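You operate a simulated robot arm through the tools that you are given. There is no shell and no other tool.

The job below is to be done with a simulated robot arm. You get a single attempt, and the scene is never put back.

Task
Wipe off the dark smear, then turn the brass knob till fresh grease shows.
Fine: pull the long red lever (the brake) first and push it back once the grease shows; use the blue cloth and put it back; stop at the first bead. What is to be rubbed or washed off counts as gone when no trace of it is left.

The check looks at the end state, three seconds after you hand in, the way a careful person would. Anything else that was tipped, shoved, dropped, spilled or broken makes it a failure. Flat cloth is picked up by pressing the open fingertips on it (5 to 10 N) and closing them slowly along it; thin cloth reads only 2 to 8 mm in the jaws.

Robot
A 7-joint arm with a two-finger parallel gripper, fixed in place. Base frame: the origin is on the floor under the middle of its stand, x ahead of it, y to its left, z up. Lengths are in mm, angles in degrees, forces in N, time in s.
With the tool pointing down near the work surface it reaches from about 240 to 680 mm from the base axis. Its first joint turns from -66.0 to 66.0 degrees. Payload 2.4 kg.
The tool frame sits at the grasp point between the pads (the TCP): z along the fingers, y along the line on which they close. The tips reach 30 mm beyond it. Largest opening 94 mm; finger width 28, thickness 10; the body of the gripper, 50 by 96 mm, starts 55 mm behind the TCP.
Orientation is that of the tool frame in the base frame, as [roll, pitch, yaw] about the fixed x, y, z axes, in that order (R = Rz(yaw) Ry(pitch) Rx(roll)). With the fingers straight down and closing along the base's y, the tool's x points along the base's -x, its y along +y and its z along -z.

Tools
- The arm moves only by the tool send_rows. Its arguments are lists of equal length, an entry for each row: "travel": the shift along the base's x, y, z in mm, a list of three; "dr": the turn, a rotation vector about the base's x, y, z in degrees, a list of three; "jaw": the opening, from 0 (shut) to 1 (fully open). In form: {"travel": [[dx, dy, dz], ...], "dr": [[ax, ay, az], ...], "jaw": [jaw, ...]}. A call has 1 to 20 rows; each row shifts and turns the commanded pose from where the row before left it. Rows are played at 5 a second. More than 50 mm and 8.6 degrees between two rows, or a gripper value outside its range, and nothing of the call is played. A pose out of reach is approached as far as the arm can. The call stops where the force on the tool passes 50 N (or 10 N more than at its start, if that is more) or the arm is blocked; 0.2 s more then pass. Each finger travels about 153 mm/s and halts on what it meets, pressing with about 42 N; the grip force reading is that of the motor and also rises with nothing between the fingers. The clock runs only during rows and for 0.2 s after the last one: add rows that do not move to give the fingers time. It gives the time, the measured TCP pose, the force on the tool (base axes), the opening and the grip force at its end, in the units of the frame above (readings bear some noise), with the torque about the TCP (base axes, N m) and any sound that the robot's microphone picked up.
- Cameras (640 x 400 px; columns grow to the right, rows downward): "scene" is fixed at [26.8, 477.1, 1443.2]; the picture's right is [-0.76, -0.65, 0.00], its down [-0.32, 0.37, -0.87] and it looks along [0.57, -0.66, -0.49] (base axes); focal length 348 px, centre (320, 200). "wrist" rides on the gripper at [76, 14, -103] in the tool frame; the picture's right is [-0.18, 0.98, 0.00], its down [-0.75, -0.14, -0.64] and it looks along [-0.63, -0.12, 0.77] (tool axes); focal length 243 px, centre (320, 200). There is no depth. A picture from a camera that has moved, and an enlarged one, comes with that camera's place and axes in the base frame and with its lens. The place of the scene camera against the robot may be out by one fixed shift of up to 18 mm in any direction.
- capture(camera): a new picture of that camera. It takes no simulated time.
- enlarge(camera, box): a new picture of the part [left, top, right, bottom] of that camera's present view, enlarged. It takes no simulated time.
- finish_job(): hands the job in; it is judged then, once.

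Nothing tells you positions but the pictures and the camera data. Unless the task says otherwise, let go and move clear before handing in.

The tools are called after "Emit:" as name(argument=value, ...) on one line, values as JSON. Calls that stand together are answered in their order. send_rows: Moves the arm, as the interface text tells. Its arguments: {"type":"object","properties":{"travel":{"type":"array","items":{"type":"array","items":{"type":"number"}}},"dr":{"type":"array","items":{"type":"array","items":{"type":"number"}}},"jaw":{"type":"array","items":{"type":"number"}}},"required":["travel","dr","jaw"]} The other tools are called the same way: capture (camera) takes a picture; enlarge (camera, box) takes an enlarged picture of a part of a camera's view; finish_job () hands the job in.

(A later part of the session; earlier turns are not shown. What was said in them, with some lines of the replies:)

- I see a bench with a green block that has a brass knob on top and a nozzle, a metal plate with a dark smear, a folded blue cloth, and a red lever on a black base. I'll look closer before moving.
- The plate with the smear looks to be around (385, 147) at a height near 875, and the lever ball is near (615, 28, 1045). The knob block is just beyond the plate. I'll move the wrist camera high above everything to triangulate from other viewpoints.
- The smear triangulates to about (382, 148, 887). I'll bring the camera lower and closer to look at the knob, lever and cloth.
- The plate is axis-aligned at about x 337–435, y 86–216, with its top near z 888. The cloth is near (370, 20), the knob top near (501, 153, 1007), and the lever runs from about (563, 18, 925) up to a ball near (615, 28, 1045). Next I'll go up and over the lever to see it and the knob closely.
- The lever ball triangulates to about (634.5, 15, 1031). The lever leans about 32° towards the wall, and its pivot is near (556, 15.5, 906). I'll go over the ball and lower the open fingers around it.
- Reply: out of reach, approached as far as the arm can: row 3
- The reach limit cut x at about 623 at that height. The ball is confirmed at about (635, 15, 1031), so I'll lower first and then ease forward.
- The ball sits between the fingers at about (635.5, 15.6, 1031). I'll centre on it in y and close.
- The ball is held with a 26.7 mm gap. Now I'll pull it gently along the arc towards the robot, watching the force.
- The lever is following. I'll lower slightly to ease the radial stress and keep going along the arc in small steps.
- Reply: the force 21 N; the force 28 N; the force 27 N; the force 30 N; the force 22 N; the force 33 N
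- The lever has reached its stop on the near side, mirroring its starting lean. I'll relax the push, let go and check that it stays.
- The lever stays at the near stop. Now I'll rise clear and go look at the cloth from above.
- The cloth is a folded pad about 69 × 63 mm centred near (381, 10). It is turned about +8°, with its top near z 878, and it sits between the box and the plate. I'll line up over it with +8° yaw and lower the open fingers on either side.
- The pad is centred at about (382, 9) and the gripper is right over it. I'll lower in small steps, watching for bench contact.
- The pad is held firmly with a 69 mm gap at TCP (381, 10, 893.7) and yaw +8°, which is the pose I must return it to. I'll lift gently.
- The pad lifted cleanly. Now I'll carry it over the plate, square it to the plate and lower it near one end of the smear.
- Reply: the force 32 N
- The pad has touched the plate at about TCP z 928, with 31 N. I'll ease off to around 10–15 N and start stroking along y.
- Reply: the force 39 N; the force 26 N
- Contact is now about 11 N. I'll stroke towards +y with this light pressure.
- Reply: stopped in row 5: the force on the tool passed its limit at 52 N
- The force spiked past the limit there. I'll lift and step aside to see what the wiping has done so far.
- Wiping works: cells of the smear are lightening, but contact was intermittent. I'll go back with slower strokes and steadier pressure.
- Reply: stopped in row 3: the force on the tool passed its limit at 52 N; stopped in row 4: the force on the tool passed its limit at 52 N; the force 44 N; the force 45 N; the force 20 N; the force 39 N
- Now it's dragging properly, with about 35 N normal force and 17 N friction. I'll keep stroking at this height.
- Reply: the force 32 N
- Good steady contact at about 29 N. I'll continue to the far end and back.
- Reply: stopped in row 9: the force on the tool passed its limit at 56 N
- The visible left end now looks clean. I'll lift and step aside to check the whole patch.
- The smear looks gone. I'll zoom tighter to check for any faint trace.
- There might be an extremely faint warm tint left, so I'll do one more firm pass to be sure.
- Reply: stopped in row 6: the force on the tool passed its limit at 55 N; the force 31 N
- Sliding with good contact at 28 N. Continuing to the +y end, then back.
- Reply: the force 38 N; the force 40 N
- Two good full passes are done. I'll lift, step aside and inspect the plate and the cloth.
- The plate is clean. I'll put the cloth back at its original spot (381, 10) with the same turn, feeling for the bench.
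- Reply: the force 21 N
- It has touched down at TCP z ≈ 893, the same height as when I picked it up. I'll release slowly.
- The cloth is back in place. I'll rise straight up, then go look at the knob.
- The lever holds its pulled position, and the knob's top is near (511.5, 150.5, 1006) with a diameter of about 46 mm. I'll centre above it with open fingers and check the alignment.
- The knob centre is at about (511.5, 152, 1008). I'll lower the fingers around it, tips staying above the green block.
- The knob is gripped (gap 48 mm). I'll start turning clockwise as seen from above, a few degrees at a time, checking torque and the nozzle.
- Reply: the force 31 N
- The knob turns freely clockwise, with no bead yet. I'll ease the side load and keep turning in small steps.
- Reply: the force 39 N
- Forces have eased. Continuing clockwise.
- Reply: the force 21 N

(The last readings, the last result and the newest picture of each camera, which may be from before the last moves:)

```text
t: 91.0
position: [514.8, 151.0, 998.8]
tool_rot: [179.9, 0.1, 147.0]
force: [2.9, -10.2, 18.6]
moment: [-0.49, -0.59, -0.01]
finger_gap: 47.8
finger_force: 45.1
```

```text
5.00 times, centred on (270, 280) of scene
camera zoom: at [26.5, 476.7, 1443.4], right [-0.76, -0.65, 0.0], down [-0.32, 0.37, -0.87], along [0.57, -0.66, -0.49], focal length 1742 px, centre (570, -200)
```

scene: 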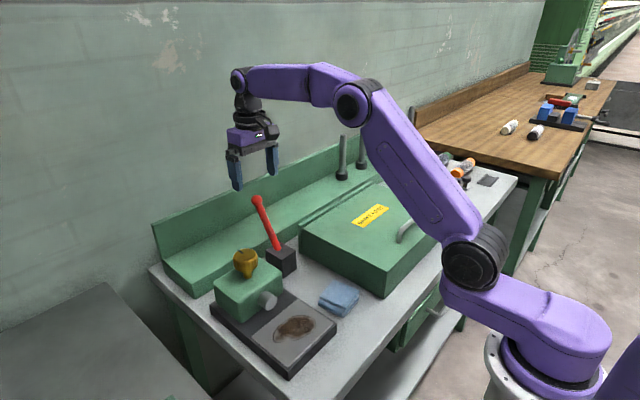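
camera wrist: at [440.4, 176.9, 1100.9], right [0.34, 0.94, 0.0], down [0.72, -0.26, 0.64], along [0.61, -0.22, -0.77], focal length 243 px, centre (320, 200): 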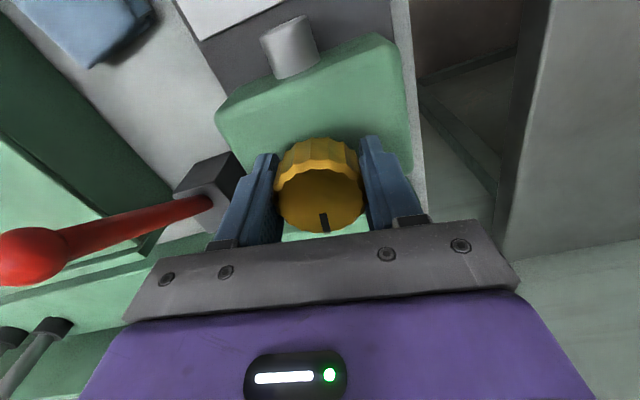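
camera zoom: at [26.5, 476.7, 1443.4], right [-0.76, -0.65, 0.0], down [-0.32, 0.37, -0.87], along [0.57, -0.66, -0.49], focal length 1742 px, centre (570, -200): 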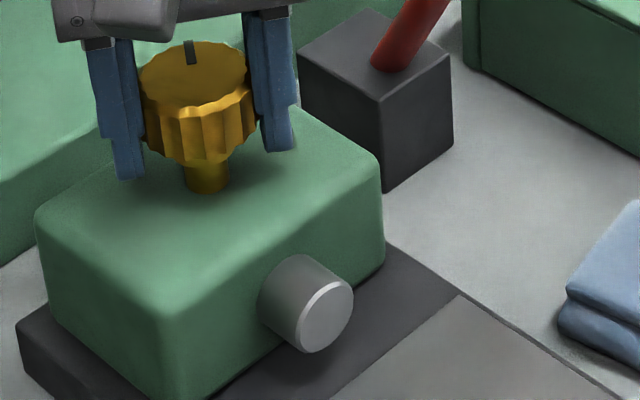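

Emit:
send_rows(travel=[[0.1, -0.3, 0.5], [0, 0, 0], [0, 0, 0], [0, 0, 0], [0, 0, 0], [0, 0, 0]], dr=[[0, 0, 0], [0, 0, -3], [0, 0, -3], [0, 0, -3], [0, 0, -3], [0, 0, 0]], jaw=[0.4, 0.4, 0.4, 0.4, 0.4, 0.4])

Emit:
enlarge(camera="scene", box=[230, 240, 310, 320])

```text
t: 92.4
position: [514.3, 151.2, 998.8]
tool_rot: [-179.9, 0.1, 135.0]
force: [-4.7, -3.7, 30.1]
moment: [-0.19, -0.12, -0.02]
finger_gap: 47.7
finger_force: 45.1
```

```text
5.00 times, centred on (270, 280) of scene
camera zoom: at [26.2, 476.8, 1443.3], right [-0.76, -0.65, 0.0], down [-0.32, 0.37, -0.87], along [0.57, -0.66, -0.49], focal length 1742 px, centre (570, -200)
```

zoom: 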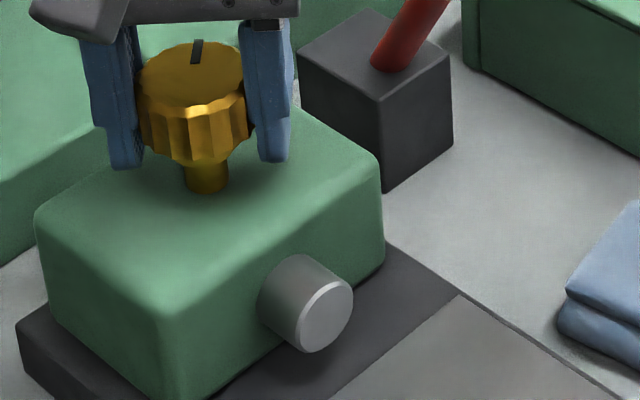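

45° so far, and still no bead. I'll relieve the vertical load and continue.

Emit:
send_rows(travel=[[0, 0, 1.0], [0, 0, 0], [0, 0, 0], [0, 0, 0], [0, 0, 0], [0, 0, 0]], dr=[[0, 0, 0], [0, 0, -3], [0, 0, -3], [0, 0, -3], [0, 0, -3], [0, 0, 0]], jaw=[0.4, 0.4, 0.4, 0.4, 0.4, 0.4])

Emit:
enlarge(camera="scene", box=[230, 240, 310, 320])

```text
t: 93.8
position: [515.0, 150.4, 998.2]
tool_rot: [-179.7, 0.0, 123.0]
force: [8.6, 3.6, -13.0]
moment: [-0.02, -0.23, 0.04]
finger_gap: 47.4
finger_force: 45.0
```

```text
5.00 times, centred on (270, 280) of scene
camera zoom: at [27.3, 477.2, 1443.2], right [-0.76, -0.65, 0.0], down [-0.32, 0.37, -0.87], along [0.57, -0.66, -0.49], focal length 1742 px, centre (570, -200)
```

zoom: 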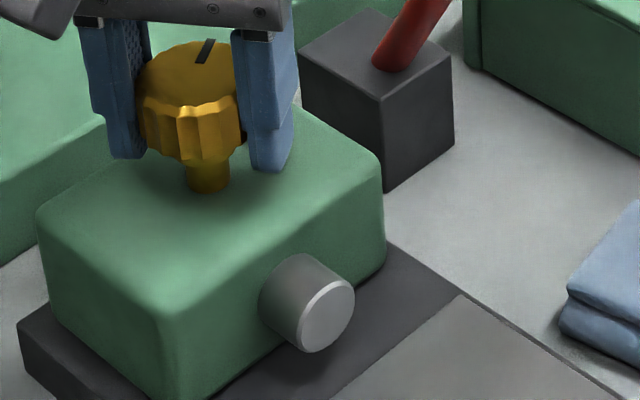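

Emit:
send_rows(travel=[[0.2, 0.1, -0.4], [0, 0, 0], [0, 0, 0], [0, 0, 0], [0, 0, 0], [0, 0, 0]], dr=[[0, 0, 0], [0, 0, -3], [0, 0, -3], [0, 0, -3], [0, 0, -3], [0, 0, 0]], jaw=[0.4, 0.4, 0.4, 0.4, 0.4, 0.4])

Emit:
enlarge(camera="scene", box=[230, 240, 310, 320])

```text
t: 95.2
position: [515.0, 151.4, 999.2]
tool_rot: [-179.9, 0.1, 111.1]
force: [13.6, 2.7, -14.4]
moment: [0.47, -0.29, -0.02]
finger_gap: 47.6
finger_force: 44.9
```

```text
5.00 times, centred on (270, 280) of scene
camera zoom: at [27.5, 477.2, 1443.2], right [-0.76, -0.65, 0.0], down [-0.32, 0.37, -0.87], along [0.57, -0.66, -0.49], focal length 1742 px, centre (570, -200)
```

zoom: 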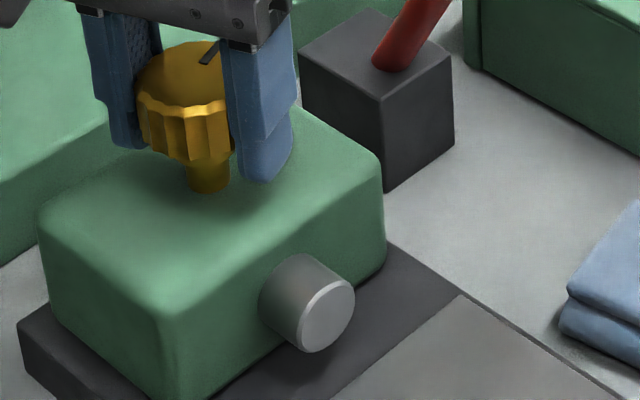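

Emit:
send_rows(travel=[[0.4, 0.1, -0.4], [0, 0, 0], [0, 0, 0], [0, 0, 0], [0, 0, 0], [0, 0, 0]], dr=[[0, 0, 0], [0, 0, -3], [0, 0, -3], [0, 0, -3], [0, 0, -3], [0, 0, 0]], jaw=[0.4, 0.4, 0.4, 0.4, 0.4, 0.4])

Emit:
enlarge(camera="scene", box=[230, 240, 310, 320])

```text
t: 96.6
position: [514.6, 150.5, 999.8]
tool_rot: [-179.7, 0.1, 99.0]
force: [10.9, -0.7, -6.0]
moment: [0.1, 0.62, 0.01]
finger_gap: 47.4
finger_force: 44.8
```

```text
5.00 times, centred on (270, 280) of scene
camera zoom: at [27.3, 477.1, 1443.2], right [-0.76, -0.65, 0.0], down [-0.32, 0.37, -0.87], along [0.57, -0.66, -0.49], focal length 1742 px, centre (570, -200)
```

zoom: 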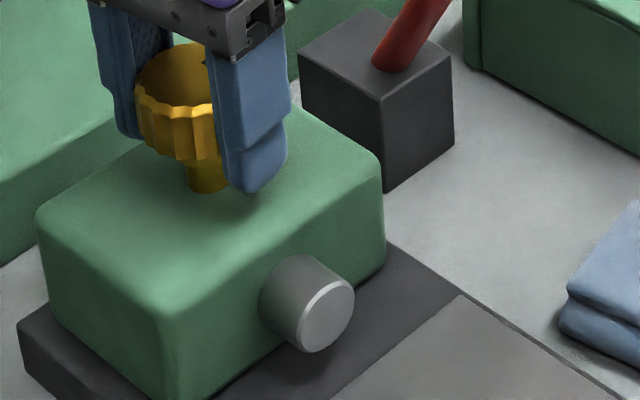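

Emit:
send_rows(travel=[[0.3, 0, -0.2], [0, 0, 0], [0, 0, 0], [0, 0, 0], [0, 0, 0], [0, 0, 0]], dr=[[0, 0, 0], [0, 0, -3], [0, 0, -3], [0, 0, -3], [0, 0, -3], [0, 0, 0]], jaw=[0.4, 0.4, 0.4, 0.4, 0.4, 0.4])

Emit:
enlarge(camera="scene", box=[230, 240, 310, 320])

Emit:
capture(camera="wrist")

```text
t: 98.0
position: [514.9, 151.6, 998.5]
tool_rot: [-179.9, 0.2, 87.0]
force: [4.3, -1.3, -6.5]
moment: [-0.22, -0.59, 0.0]
finger_gap: 47.5
finger_force: 45.7
```

```text
5.00 times, centred on (270, 280) of scene
camera zoom: at [27.0, 477.1, 1443.2], right [-0.76, -0.65, 0.0], down [-0.32, 0.37, -0.87], along [0.57, -0.66, -0.49], focal length 1742 px, centre (570, -200)
```

zoom: 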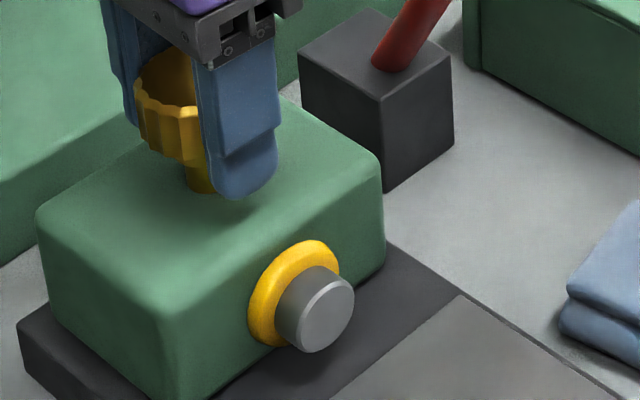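

```text
taken
camera wrist: at [533.5, 226.7, 1100.7], right [0.97, -0.24, 0.0], down [-0.18, -0.74, 0.64], along [-0.15, -0.63, -0.77], focal length 243 px, centre (320, 200)
```

wrist: 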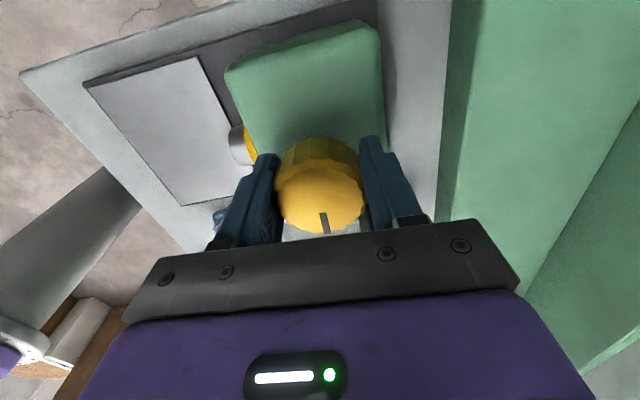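

Grease has just appeared as a yellow ring around the nozzle, so I stop turning here. I'll open just enough to free the knob and rise straight up.

Emit:
send_rows(travel=[[0, 0, 0], [0, 0, 0], [0, 0, 0], [0, 0, 15], [0, 0, 30], [0, 0, 40], [0, 0, 40], [0, 0, 0]], dr=[[0, 0, 0], [0, 0, 0], [0, 0, 0], [0, 0, 0], [0, 0, 0], [0, 0, 0], [0, 0, 0], [0, 0, 0]], jaw=[0.58, 0.66, 0.7, 0.7, 0.7, 0.7, 0.7, 0.7])

Emit:
enlarge(camera="scene", box=[220, 220, 340, 320])

```text
t: 99.8
position: [512.9, 152.0, 1127.3]
tool_rot: [-179.8, 0.0, 87.2]
force: [0.3, 0.7, -0.4]
moment: [0.02, -0.02, 0.02]
finger_gap: 66.1
finger_force: 0.0
```

```text
4.00 times, centred on (280, 270) of scene
camera zoom: at [26.8, 477.1, 1443.2], right [-0.76, -0.65, 0.0], down [-0.32, 0.37, -0.87], along [0.57, -0.66, -0.49], focal length 1394 px, centre (480, -80)
```

zoom: 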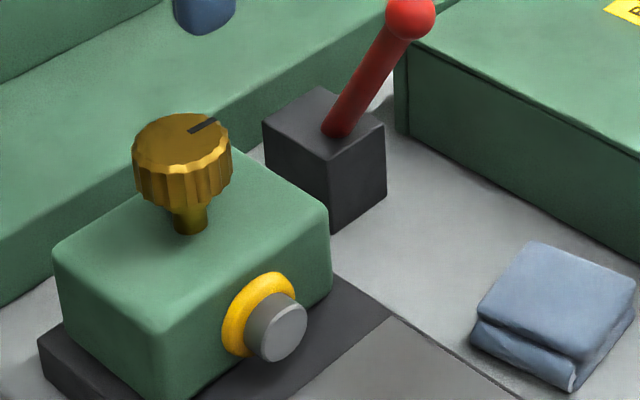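

The first bead is there and the knob is free. Now I'll swing the gripper back to yaw 180 and move above the lever ball near (479, 15.5, 1031).

Emit:
send_rows(travel=[[-3, -12, 0], [-3, -12, 0], [-3, -12, 0], [-3, -12, 0], [-3, -12, 0], [-3, -12, 0], [-3, -12, 0], [-3, -12, 0], [-3, -13, 0], [-3, -13, 0], [-3, -14, 0], [0, 0, 0]], dr=[[0, 0, 8.4], [0, 0, 8.4], [0, 0, 8.4], [0, 0, 8.4], [0, 0, 8.4], [0, 0, 8.4], [0, 0, 8.4], [0, 0, 8.4], [0, 0, 8.4], [0, 0, 8.4], [0, 0, 8.4], [0, 0, 0]], jaw=[0.7, 0.7, 0.7, 0.7, 0.7, 0.8, 0.9, 1, 1, 1, 1, 1])

Emit:
capture(camera="wrist")

```text
t: 102.4
position: [480.3, 14.4, 1124.0]
tool_rot: [-180.0, 0.1, 179.5]
force: [-0.1, -0.3, -0.8]
moment: [0.03, -0.01, 0.02]
finger_gap: 93.9
finger_force: 0.1
```

```text
taken
camera wrist: at [404.1, 30.3, 1224.2], right [0.19, 0.98, 0.0], down [0.75, -0.15, 0.64], along [0.63, -0.12, -0.77], focal length 243 px, centre (320, 200)
```

wrist: 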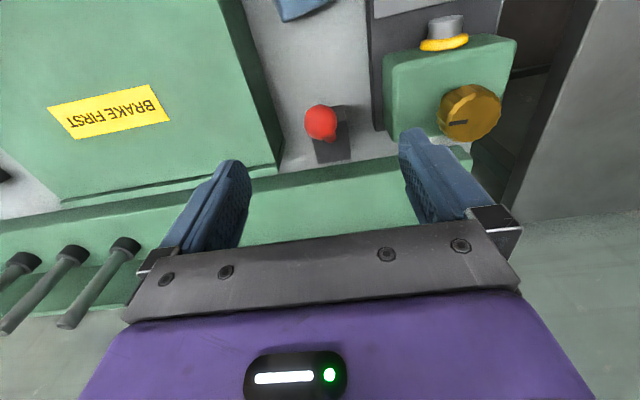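

The ball is at about (481, 16, 1031). I'll descend around it and grip.

Emit:
send_rows(travel=[[0, 1, -40], [0, 0, -35], [0, 0, -18], [0, 0, 0], [0, 0, 0], [0, 0, 0], [0, 0, 0], [0, 0, 0], [0, 0, 0], [0, 0, 0]], dr=[[0, 0, 0], [0, 0, 0], [0, 0, 0], [0, 0, 0], [0, 0, 0], [0, 0, 0], [0, 0, 0], [0, 0, 0], [0, 0, 0], [0, 0, 0]], jaw=[1, 1, 1, 1, 0.6, 0.4, 0.32, 0.25, 0.15, 0.15])

Emit:
capture(camera="wrist")

```text
t: 104.6
position: [482.5, 16.6, 1030.5]
tool_rot: [-179.8, 0.2, 179.2]
force: [1.0, -15.0, -1.7]
moment: [0.0, 0.03, -0.04]
finger_gap: 26.6
finger_force: 45.5
```

```text
taken
camera wrist: at [405.4, 30.5, 1132.3], right [0.2, 0.98, 0.0], down [0.75, -0.15, 0.64], along [0.63, -0.13, -0.77], focal length 243 px, centre (320, 200)
```

wrist: 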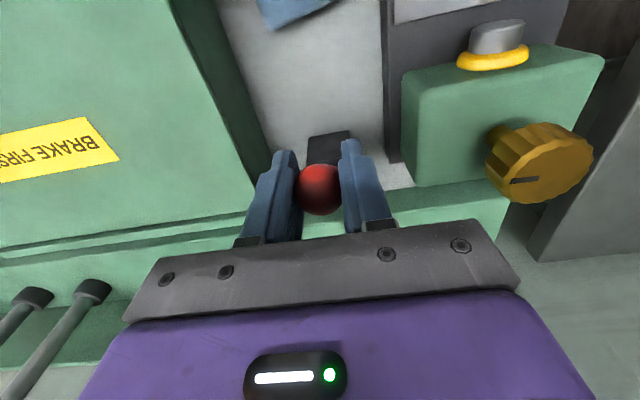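

The ball is gripped. Now I'll push the lever back along the same arc, in small steps.

Emit:
send_rows(travel=[[0, -0.8, 0], [5, 0, 2.9], [5, 0, 2.6], [5, 0, 2.4], [5, 0, 2.15], [0, 0, 0]], dr=[[0, 0, 0], [0, 0, 0], [0, 0, 0], [0, 0, 0], [0, 0, 0], [0, 0, 0]], jaw=[0.15, 0.15, 0.15, 0.15, 0.15, 0.15])

```text
t: 106.0
position: [501.0, 15.9, 1041.6]
tool_rot: [-179.9, 0.1, 179.5]
force: [-4.0, -12.2, -14.3]
moment: [0.0, 1.27, -0.01]
finger_gap: 26.8
finger_force: 44.8
```

Emit:
send_rows(travel=[[0, -0.6, -0.5], [5, 0, 1.95], [5, 0, 1.7], [5, 0, 1.6], [5, 0, 1.3], [5, 0, 1.2], [0, 0, 0]], dr=[[0, 0, 0], [0, 0, 0], [0, 0, 0], [0, 0, 0], [0, 0, 0], [0, 0, 0], [0, 0, 0]], jaw=[0.15, 0.15, 0.15, 0.15, 0.15, 0.15, 0.15])

```text
t: 107.6
position: [527.4, 15.0, 1047.9]
tool_rot: [-179.8, -0.1, 179.4]
force: [-9.6, 0.0, 2.0]
moment: [0.06, 1.25, 0.03]
finger_gap: 26.8
finger_force: 45.0
```

Emit:
send_rows(travel=[[5, 0, 1.0], [5, 0, 0.8], [5, 0, 0.6], [5, 0, 0.5], [5, 0, 0.3], [0, 0, 0]], dr=[[0, 0, 0], [0, 0, 0], [0, 0, 0], [0, 0, 0], [0, 0, 0], [0, 0, 0]], jaw=[0.15, 0.15, 0.15, 0.15, 0.15, 0.15])

```text
t: 109.0
position: [550.6, 14.8, 1051.0]
tool_rot: [-179.9, 0.2, 179.5]
force: [-7.5, 3.8, 10.5]
moment: [0.03, 1.14, -0.05]
finger_gap: 26.9
finger_force: 45.0
```

Emit:
send_rows(travel=[[5, 0, 0.6], [5, 0, -0.05], [5, 0, -0.25], [5, 0, -0.4], [5, 0, -0.5], [0, 0, 0]], dr=[[0, 0, 0], [0, 0, 0], [0, 0, 0], [0, 0, 0], [0, 0, 0], [0, 0, 0]], jaw=[0.15, 0.15, 0.15, 0.15, 0.15, 0.15])

```text
t: 110.4
position: [575.6, 15.0, 1051.3]
tool_rot: [-179.9, 0.1, 179.5]
force: [-7.3, 5.9, 3.2]
moment: [-0.02, 1.18, -0.03]
finger_gap: 27.1
finger_force: 45.5
```

Going smoothly, past vertical now. Continuing.

Emit:
send_rows(travel=[[5, 0.3, -0.8], [5, 0, -0.9], [5, 0, -1.1], [5, 0, -1.3], [5, 0, -1.4], [0, 0, 0]], dr=[[0, 0, 0], [0, 0, 0], [0, 0, 0], [0, 0, 0], [0, 0, 0], [0, 0, 0]], jaw=[0.15, 0.15, 0.15, 0.15, 0.15, 0.15])

```text
t: 111.8
position: [602.5, 15.6, 1045.3]
tool_rot: [-180.0, 0.1, 179.5]
force: [-7.5, 8.7, 1.3]
moment: [-0.04, 1.14, 0.0]
finger_gap: 27.0
finger_force: 45.2
```

Emit:
send_rows(travel=[[5, 0.4, -1.7], [5, 0, -1.8], [5, 0, -2.1], [5, 0, -2.3], [0, 0, 0]], dr=[[0, 0, 0], [0, 0, 0], [0, 0, 0], [0, 0, 0], [0, 0, 0]], jaw=[0.15, 0.15, 0.15, 0.15, 0.15])

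```text
t: 113.0
position: [620.9, 15.1, 1038.9]
tool_rot: [-179.9, 0.4, 179.4]
force: [-0.5, 6.1, 15.0]
moment: [-0.01, 1.07, -0.05]
finger_gap: 27.1
finger_force: 44.9
```

Emit:
send_rows(travel=[[5, 0.2, -2.0], [5, 0, -2.75], [3, 0, -1.8], [2, 0, -1.3], [0, 0, 0]], dr=[[0, 0, 0], [0, 0, 0], [0, 0, 0], [0, 0, 0], [0, 0, 0]], jaw=[0.15, 0.15, 0.15, 0.15, 0.15])

Emit:
enlarge(camera="scene", box=[180, 150, 340, 290])

```text
t: 114.2
position: [637.0, 14.7, 1029.1]
tool_rot: [-179.9, 0.2, 179.3]
force: [-2.6, -2.0, 10.7]
moment: [0.0, 0.75, -0.01]
finger_gap: 26.6
finger_force: 44.9
```

```text
2.86 times, centred on (260, 220) of scene
camera zoom: at [26.5, 477.0, 1443.3], right [-0.76, -0.65, 0.0], down [-0.32, 0.37, -0.87], along [0.57, -0.66, -0.49], focal length 996 px, centre (491, 143)
```

zoom: 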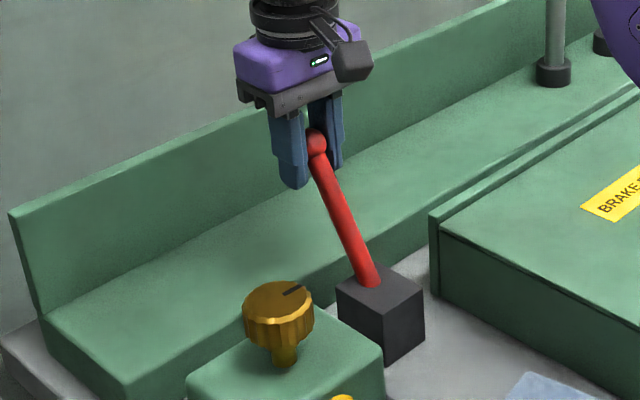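

Nearly at the original lean. I'll push a little further to find the far stop.

Emit:
send_rows(travel=[[2, 0, -1.1], [2, 0, -1.2], [0, 0, 0]], dr=[[0, 0, 0], [0, 0, 0], [0, 0, 0]], jaw=[0.15, 0.15, 0.15])

Emit:
enlarge(camera="scene", box=[180, 150, 340, 290])

```text
t: 115.0
position: [637.6, 15.6, 1027.6]
tool_rot: [-179.8, -0.3, 179.3]
force: [-29.0, -5.7, 22.9]
moment: [0.03, 0.21, 0.0]
finger_gap: 27.1
finger_force: 45.0
```

```text
2.86 times, centred on (260, 220) of scene
camera zoom: at [25.4, 476.9, 1443.3], right [-0.76, -0.65, 0.0], down [-0.32, 0.37, -0.87], along [0.57, -0.66, -0.49], focal length 996 px, centre (491, 143)
```

zoom: 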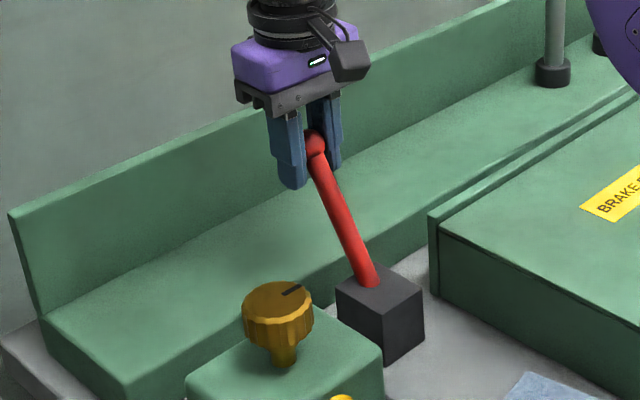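

The lever is firmly at its original stop, with about 37 N resisting. I'll relax and let go.

Emit:
send_rows(travel=[[-1.5, 0, 1.0], [0, 0, 0], [0, 0, 0], [0, 0, 0], [0, 0, 0]], dr=[[0, 0, 0], [0, 0, 0], [0, 0, 0], [0, 0, 0], [0, 0, 0]], jaw=[0.15, 0.35, 0.6, 0.95, 0.95])

Emit:
enlarge(camera="scene", box=[180, 150, 340, 290])

Emit:
capture(camera="wrist")

```text
t: 116.2
position: [640.6, 16.7, 1027.7]
tool_rot: [-179.9, 0.1, 179.5]
force: [0.3, 0.0, 0.3]
moment: [-0.02, 0.05, 0.0]
finger_gap: 89.3
finger_force: 0.1
```

```text
2.86 times, centred on (260, 220) of scene
camera zoom: at [26.8, 477.1, 1443.2], right [-0.76, -0.65, 0.0], down [-0.32, 0.37, -0.87], along [0.57, -0.66, -0.49], focal length 996 px, centre (491, 143)
```

zoom: 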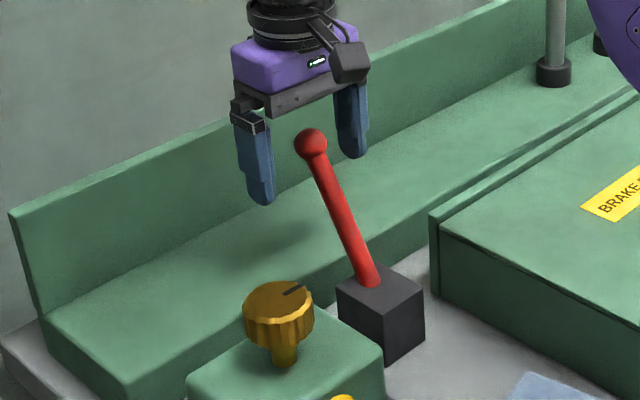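

```text
taken
camera wrist: at [563.2, 31.3, 1129.2], right [0.19, 0.98, 0.0], down [0.75, -0.15, 0.64], along [0.63, -0.13, -0.77], focal length 243 px, centre (320, 200)
```

wrist: 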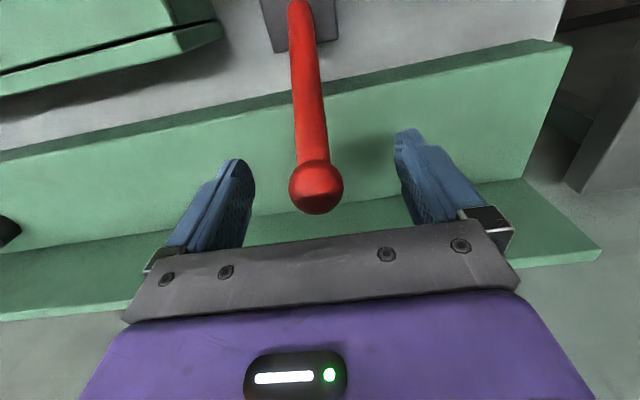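

The lever is exactly back where it started. I'll retreat up and back, then do a final inspection.

Emit:
send_rows(travel=[[-3, -1, 25], [-8, 0, 30], [-20, 0, 35], [-40, 5, 25], [-40, 15, 15], [-40, 15, 10], [-40, 20, 0], [-40, 20, 0], [0, 0, 0]], dr=[[0, 0, 0], [0, 0, 0], [0, 0, 0], [0, 0, 0], [0, 0, 0], [0, 0, 0], [0, 0, 0], [0, 0, 0], [0, 0, 0]], jaw=[0.95, 0.95, 0.95, 0.95, 0.95, 0.95, 0.95, 0.95, 0.95])

Emit:
capture(camera="scene")

Emit:
enlarge(camera="scene", box=[200, 220, 380, 390])

Emit:
capture(camera="wrist")

```text
t: 118.2
position: [405.8, 88.1, 1170.2]
tool_rot: [-179.9, 0.2, 179.4]
force: [0.0, 0.1, -0.3]
moment: [0.02, 0.01, 0.03]
finger_gap: 89.5
finger_force: 0.0
```

```text
taken
```

scene: 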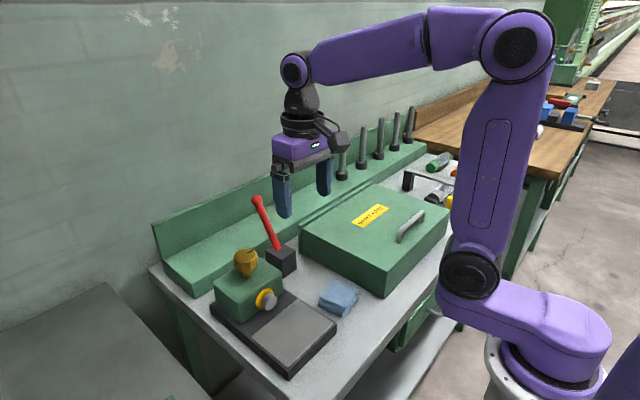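

```text
2.35 times, centred on (290, 305) of scene
camera zoom: at [26.8, 477.1, 1443.2], right [-0.76, -0.65, 0.0], down [-0.32, 0.37, -0.87], along [0.57, -0.66, -0.49], focal length 820 px, centre (391, -47)
```

zoom: 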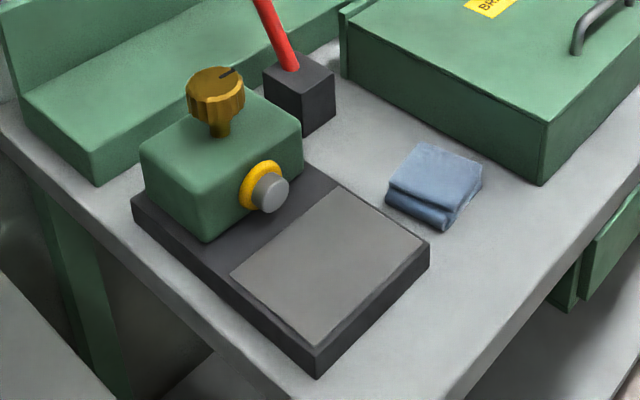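

```text
taken
camera wrist: at [328.6, 102.5, 1270.9], right [0.19, 0.98, 0.0], down [0.75, -0.15, 0.64], along [0.63, -0.13, -0.77], focal length 243 px, centre (320, 200)
```

wrist: 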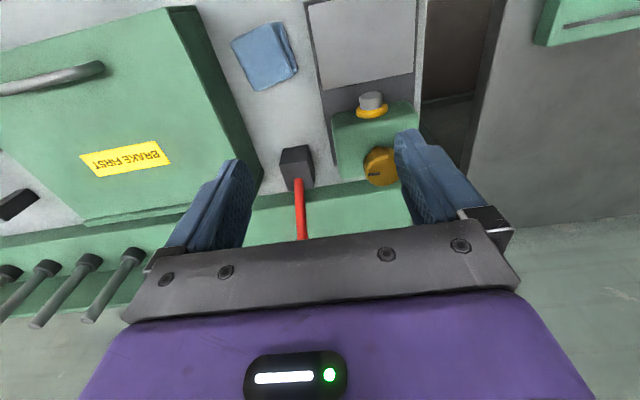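

Everything looks right. I'll take one closer look at the plate for any trace before handing in.

Emit:
send_rows(travel=[[-30, 15, -10], [-30, 15, -15], [-30, 15, -20], [-10, 5, -15], [0, 0, 0]], dr=[[0, 0, 0], [0, 0, 0], [0, 0, 0], [0, 0, 0], [0, 0, 0]], jaw=[0.95, 0.95, 0.95, 0.95, 0.95])

Emit:
enlarge(camera="wrist", box=[180, 50, 420, 230])

Emit:
enlarge(camera="wrist", box=[270, 80, 390, 190])

Emit:
enlarge(camera="scene", box=[250, 290, 340, 370])

```text
t: 119.4
position: [308.0, 138.6, 1109.2]
tool_rot: [-179.8, 0.0, 179.4]
force: [0.1, -0.1, 0.3]
moment: [-0.01, -0.03, 0.02]
finger_gap: 89.3
finger_force: 0.1
```

```text
2.22 times, centred on (300, 140) of wrist
camera zoom: at [231.0, 155.0, 1211.0], right [0.19, 0.98, 0.0], down [0.75, -0.15, 0.64], along [0.63, -0.13, -0.76], focal length 539 px, centre (364, 333)
```

zoom: 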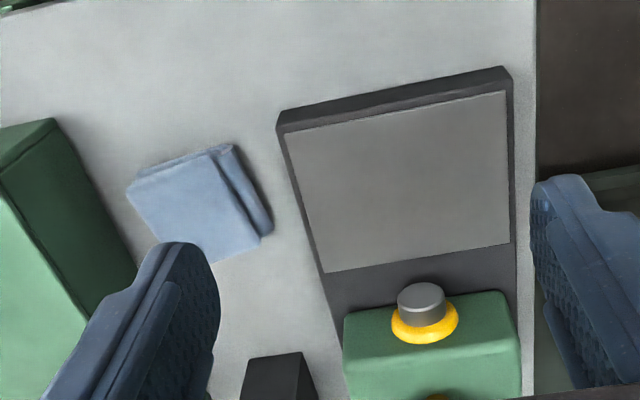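

```text
3.64 times, centred on (330, 135) of wrist
camera zoom: at [231.0, 155.0, 1211.0], right [0.19, 0.98, 0.0], down [0.75, -0.15, 0.64], along [0.63, -0.13, -0.76], focal length 882 px, centre (284, 436)
```

zoom: 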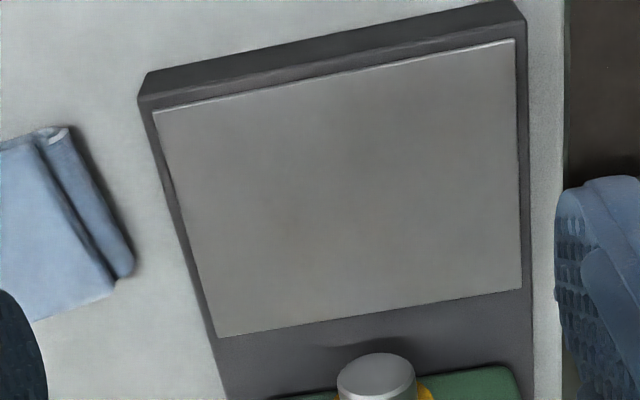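

```text
5.00 times, centred on (295, 330) of scene
camera zoom: at [26.8, 477.1, 1443.2], right [-0.76, -0.65, 0.0], down [-0.32, 0.37, -0.87], along [0.57, -0.66, -0.49], focal length 1742 px, centre (445, -450)
```

zoom: 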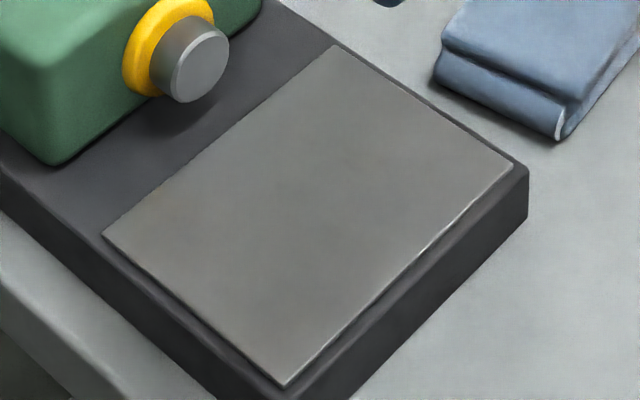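

Emit:
enlarge(camera="wrist", box=[290, 95, 375, 165])

Emit:
enlarge(camera="scene", box=[270, 305, 320, 345])

```text
5.71 times, centred on (332, 130) of wrist
camera zoom: at [231.0, 155.0, 1211.0], right [0.19, 0.98, 0.0], down [0.75, -0.15, 0.64], along [0.63, -0.13, -0.76], focal length 1386 px, centre (249, 600)
```

zoom: 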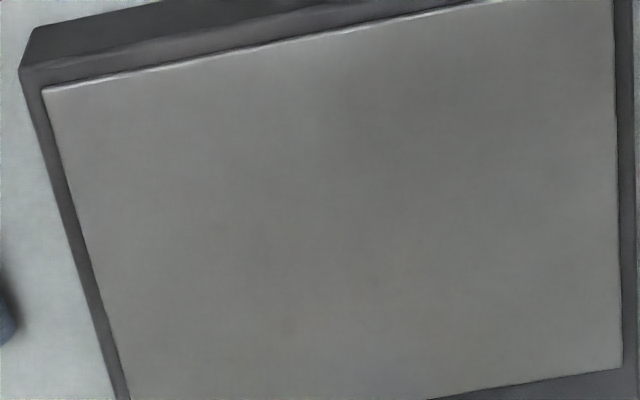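

```text
10.00 times, centred on (295, 325) of scene
camera zoom: at [26.8, 477.1, 1443.2], right [-0.76, -0.65, 0.0], down [-0.32, 0.37, -0.87], along [0.57, -0.66, -0.49], focal length 3484 px, centre (570, -1050)
```

zoom: 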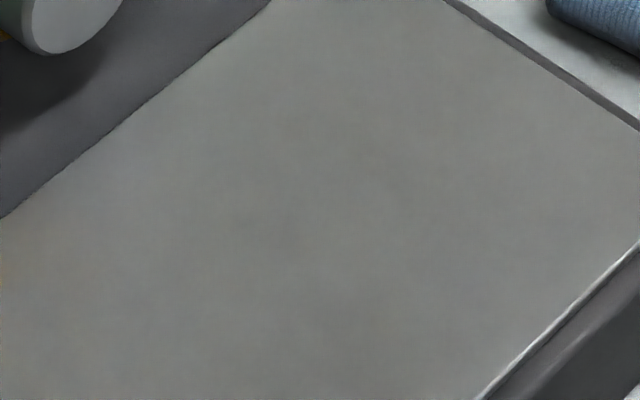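

The plate is uniformly clean and the grease ring shows at the nozzle. The lever is back at its original stop, the cloth is back in place, and the arm is clear of everything. I'm handing in.

Emit:
finish_job()

```text
The job is handed in.
```

The smear is wiped off, fresh grease shows at the nozzle, and I've handed the job in. I haven't seen the verdict.

- **Brake:** I pulled the red lever to its near stop before anything else. Once the grease showed, I pushed it back to its original stop.
- **Smear:** I wiped the plate with the blue cloth in several passes. Close-up pictures from both cameras showed no trace left.
- **Cloth:** It is back where I picked it up, within a few millimetres and at the same angle.
- **Knob:** I turned it clockwise, checking the nozzle every 9 to 12 degrees. A yellow ring of grease appeared after about 93 degrees, and I stopped there. It showed up during the last 12-degree step, so the knob may be a few degrees past the very first bead.

While wiping, the pressing force briefly passed the 50 N limit a few times and stopped the arm. Nothing else was shoved, tipped or dropped in the final pictures. The arm ended clear of the bench with its fingers open.
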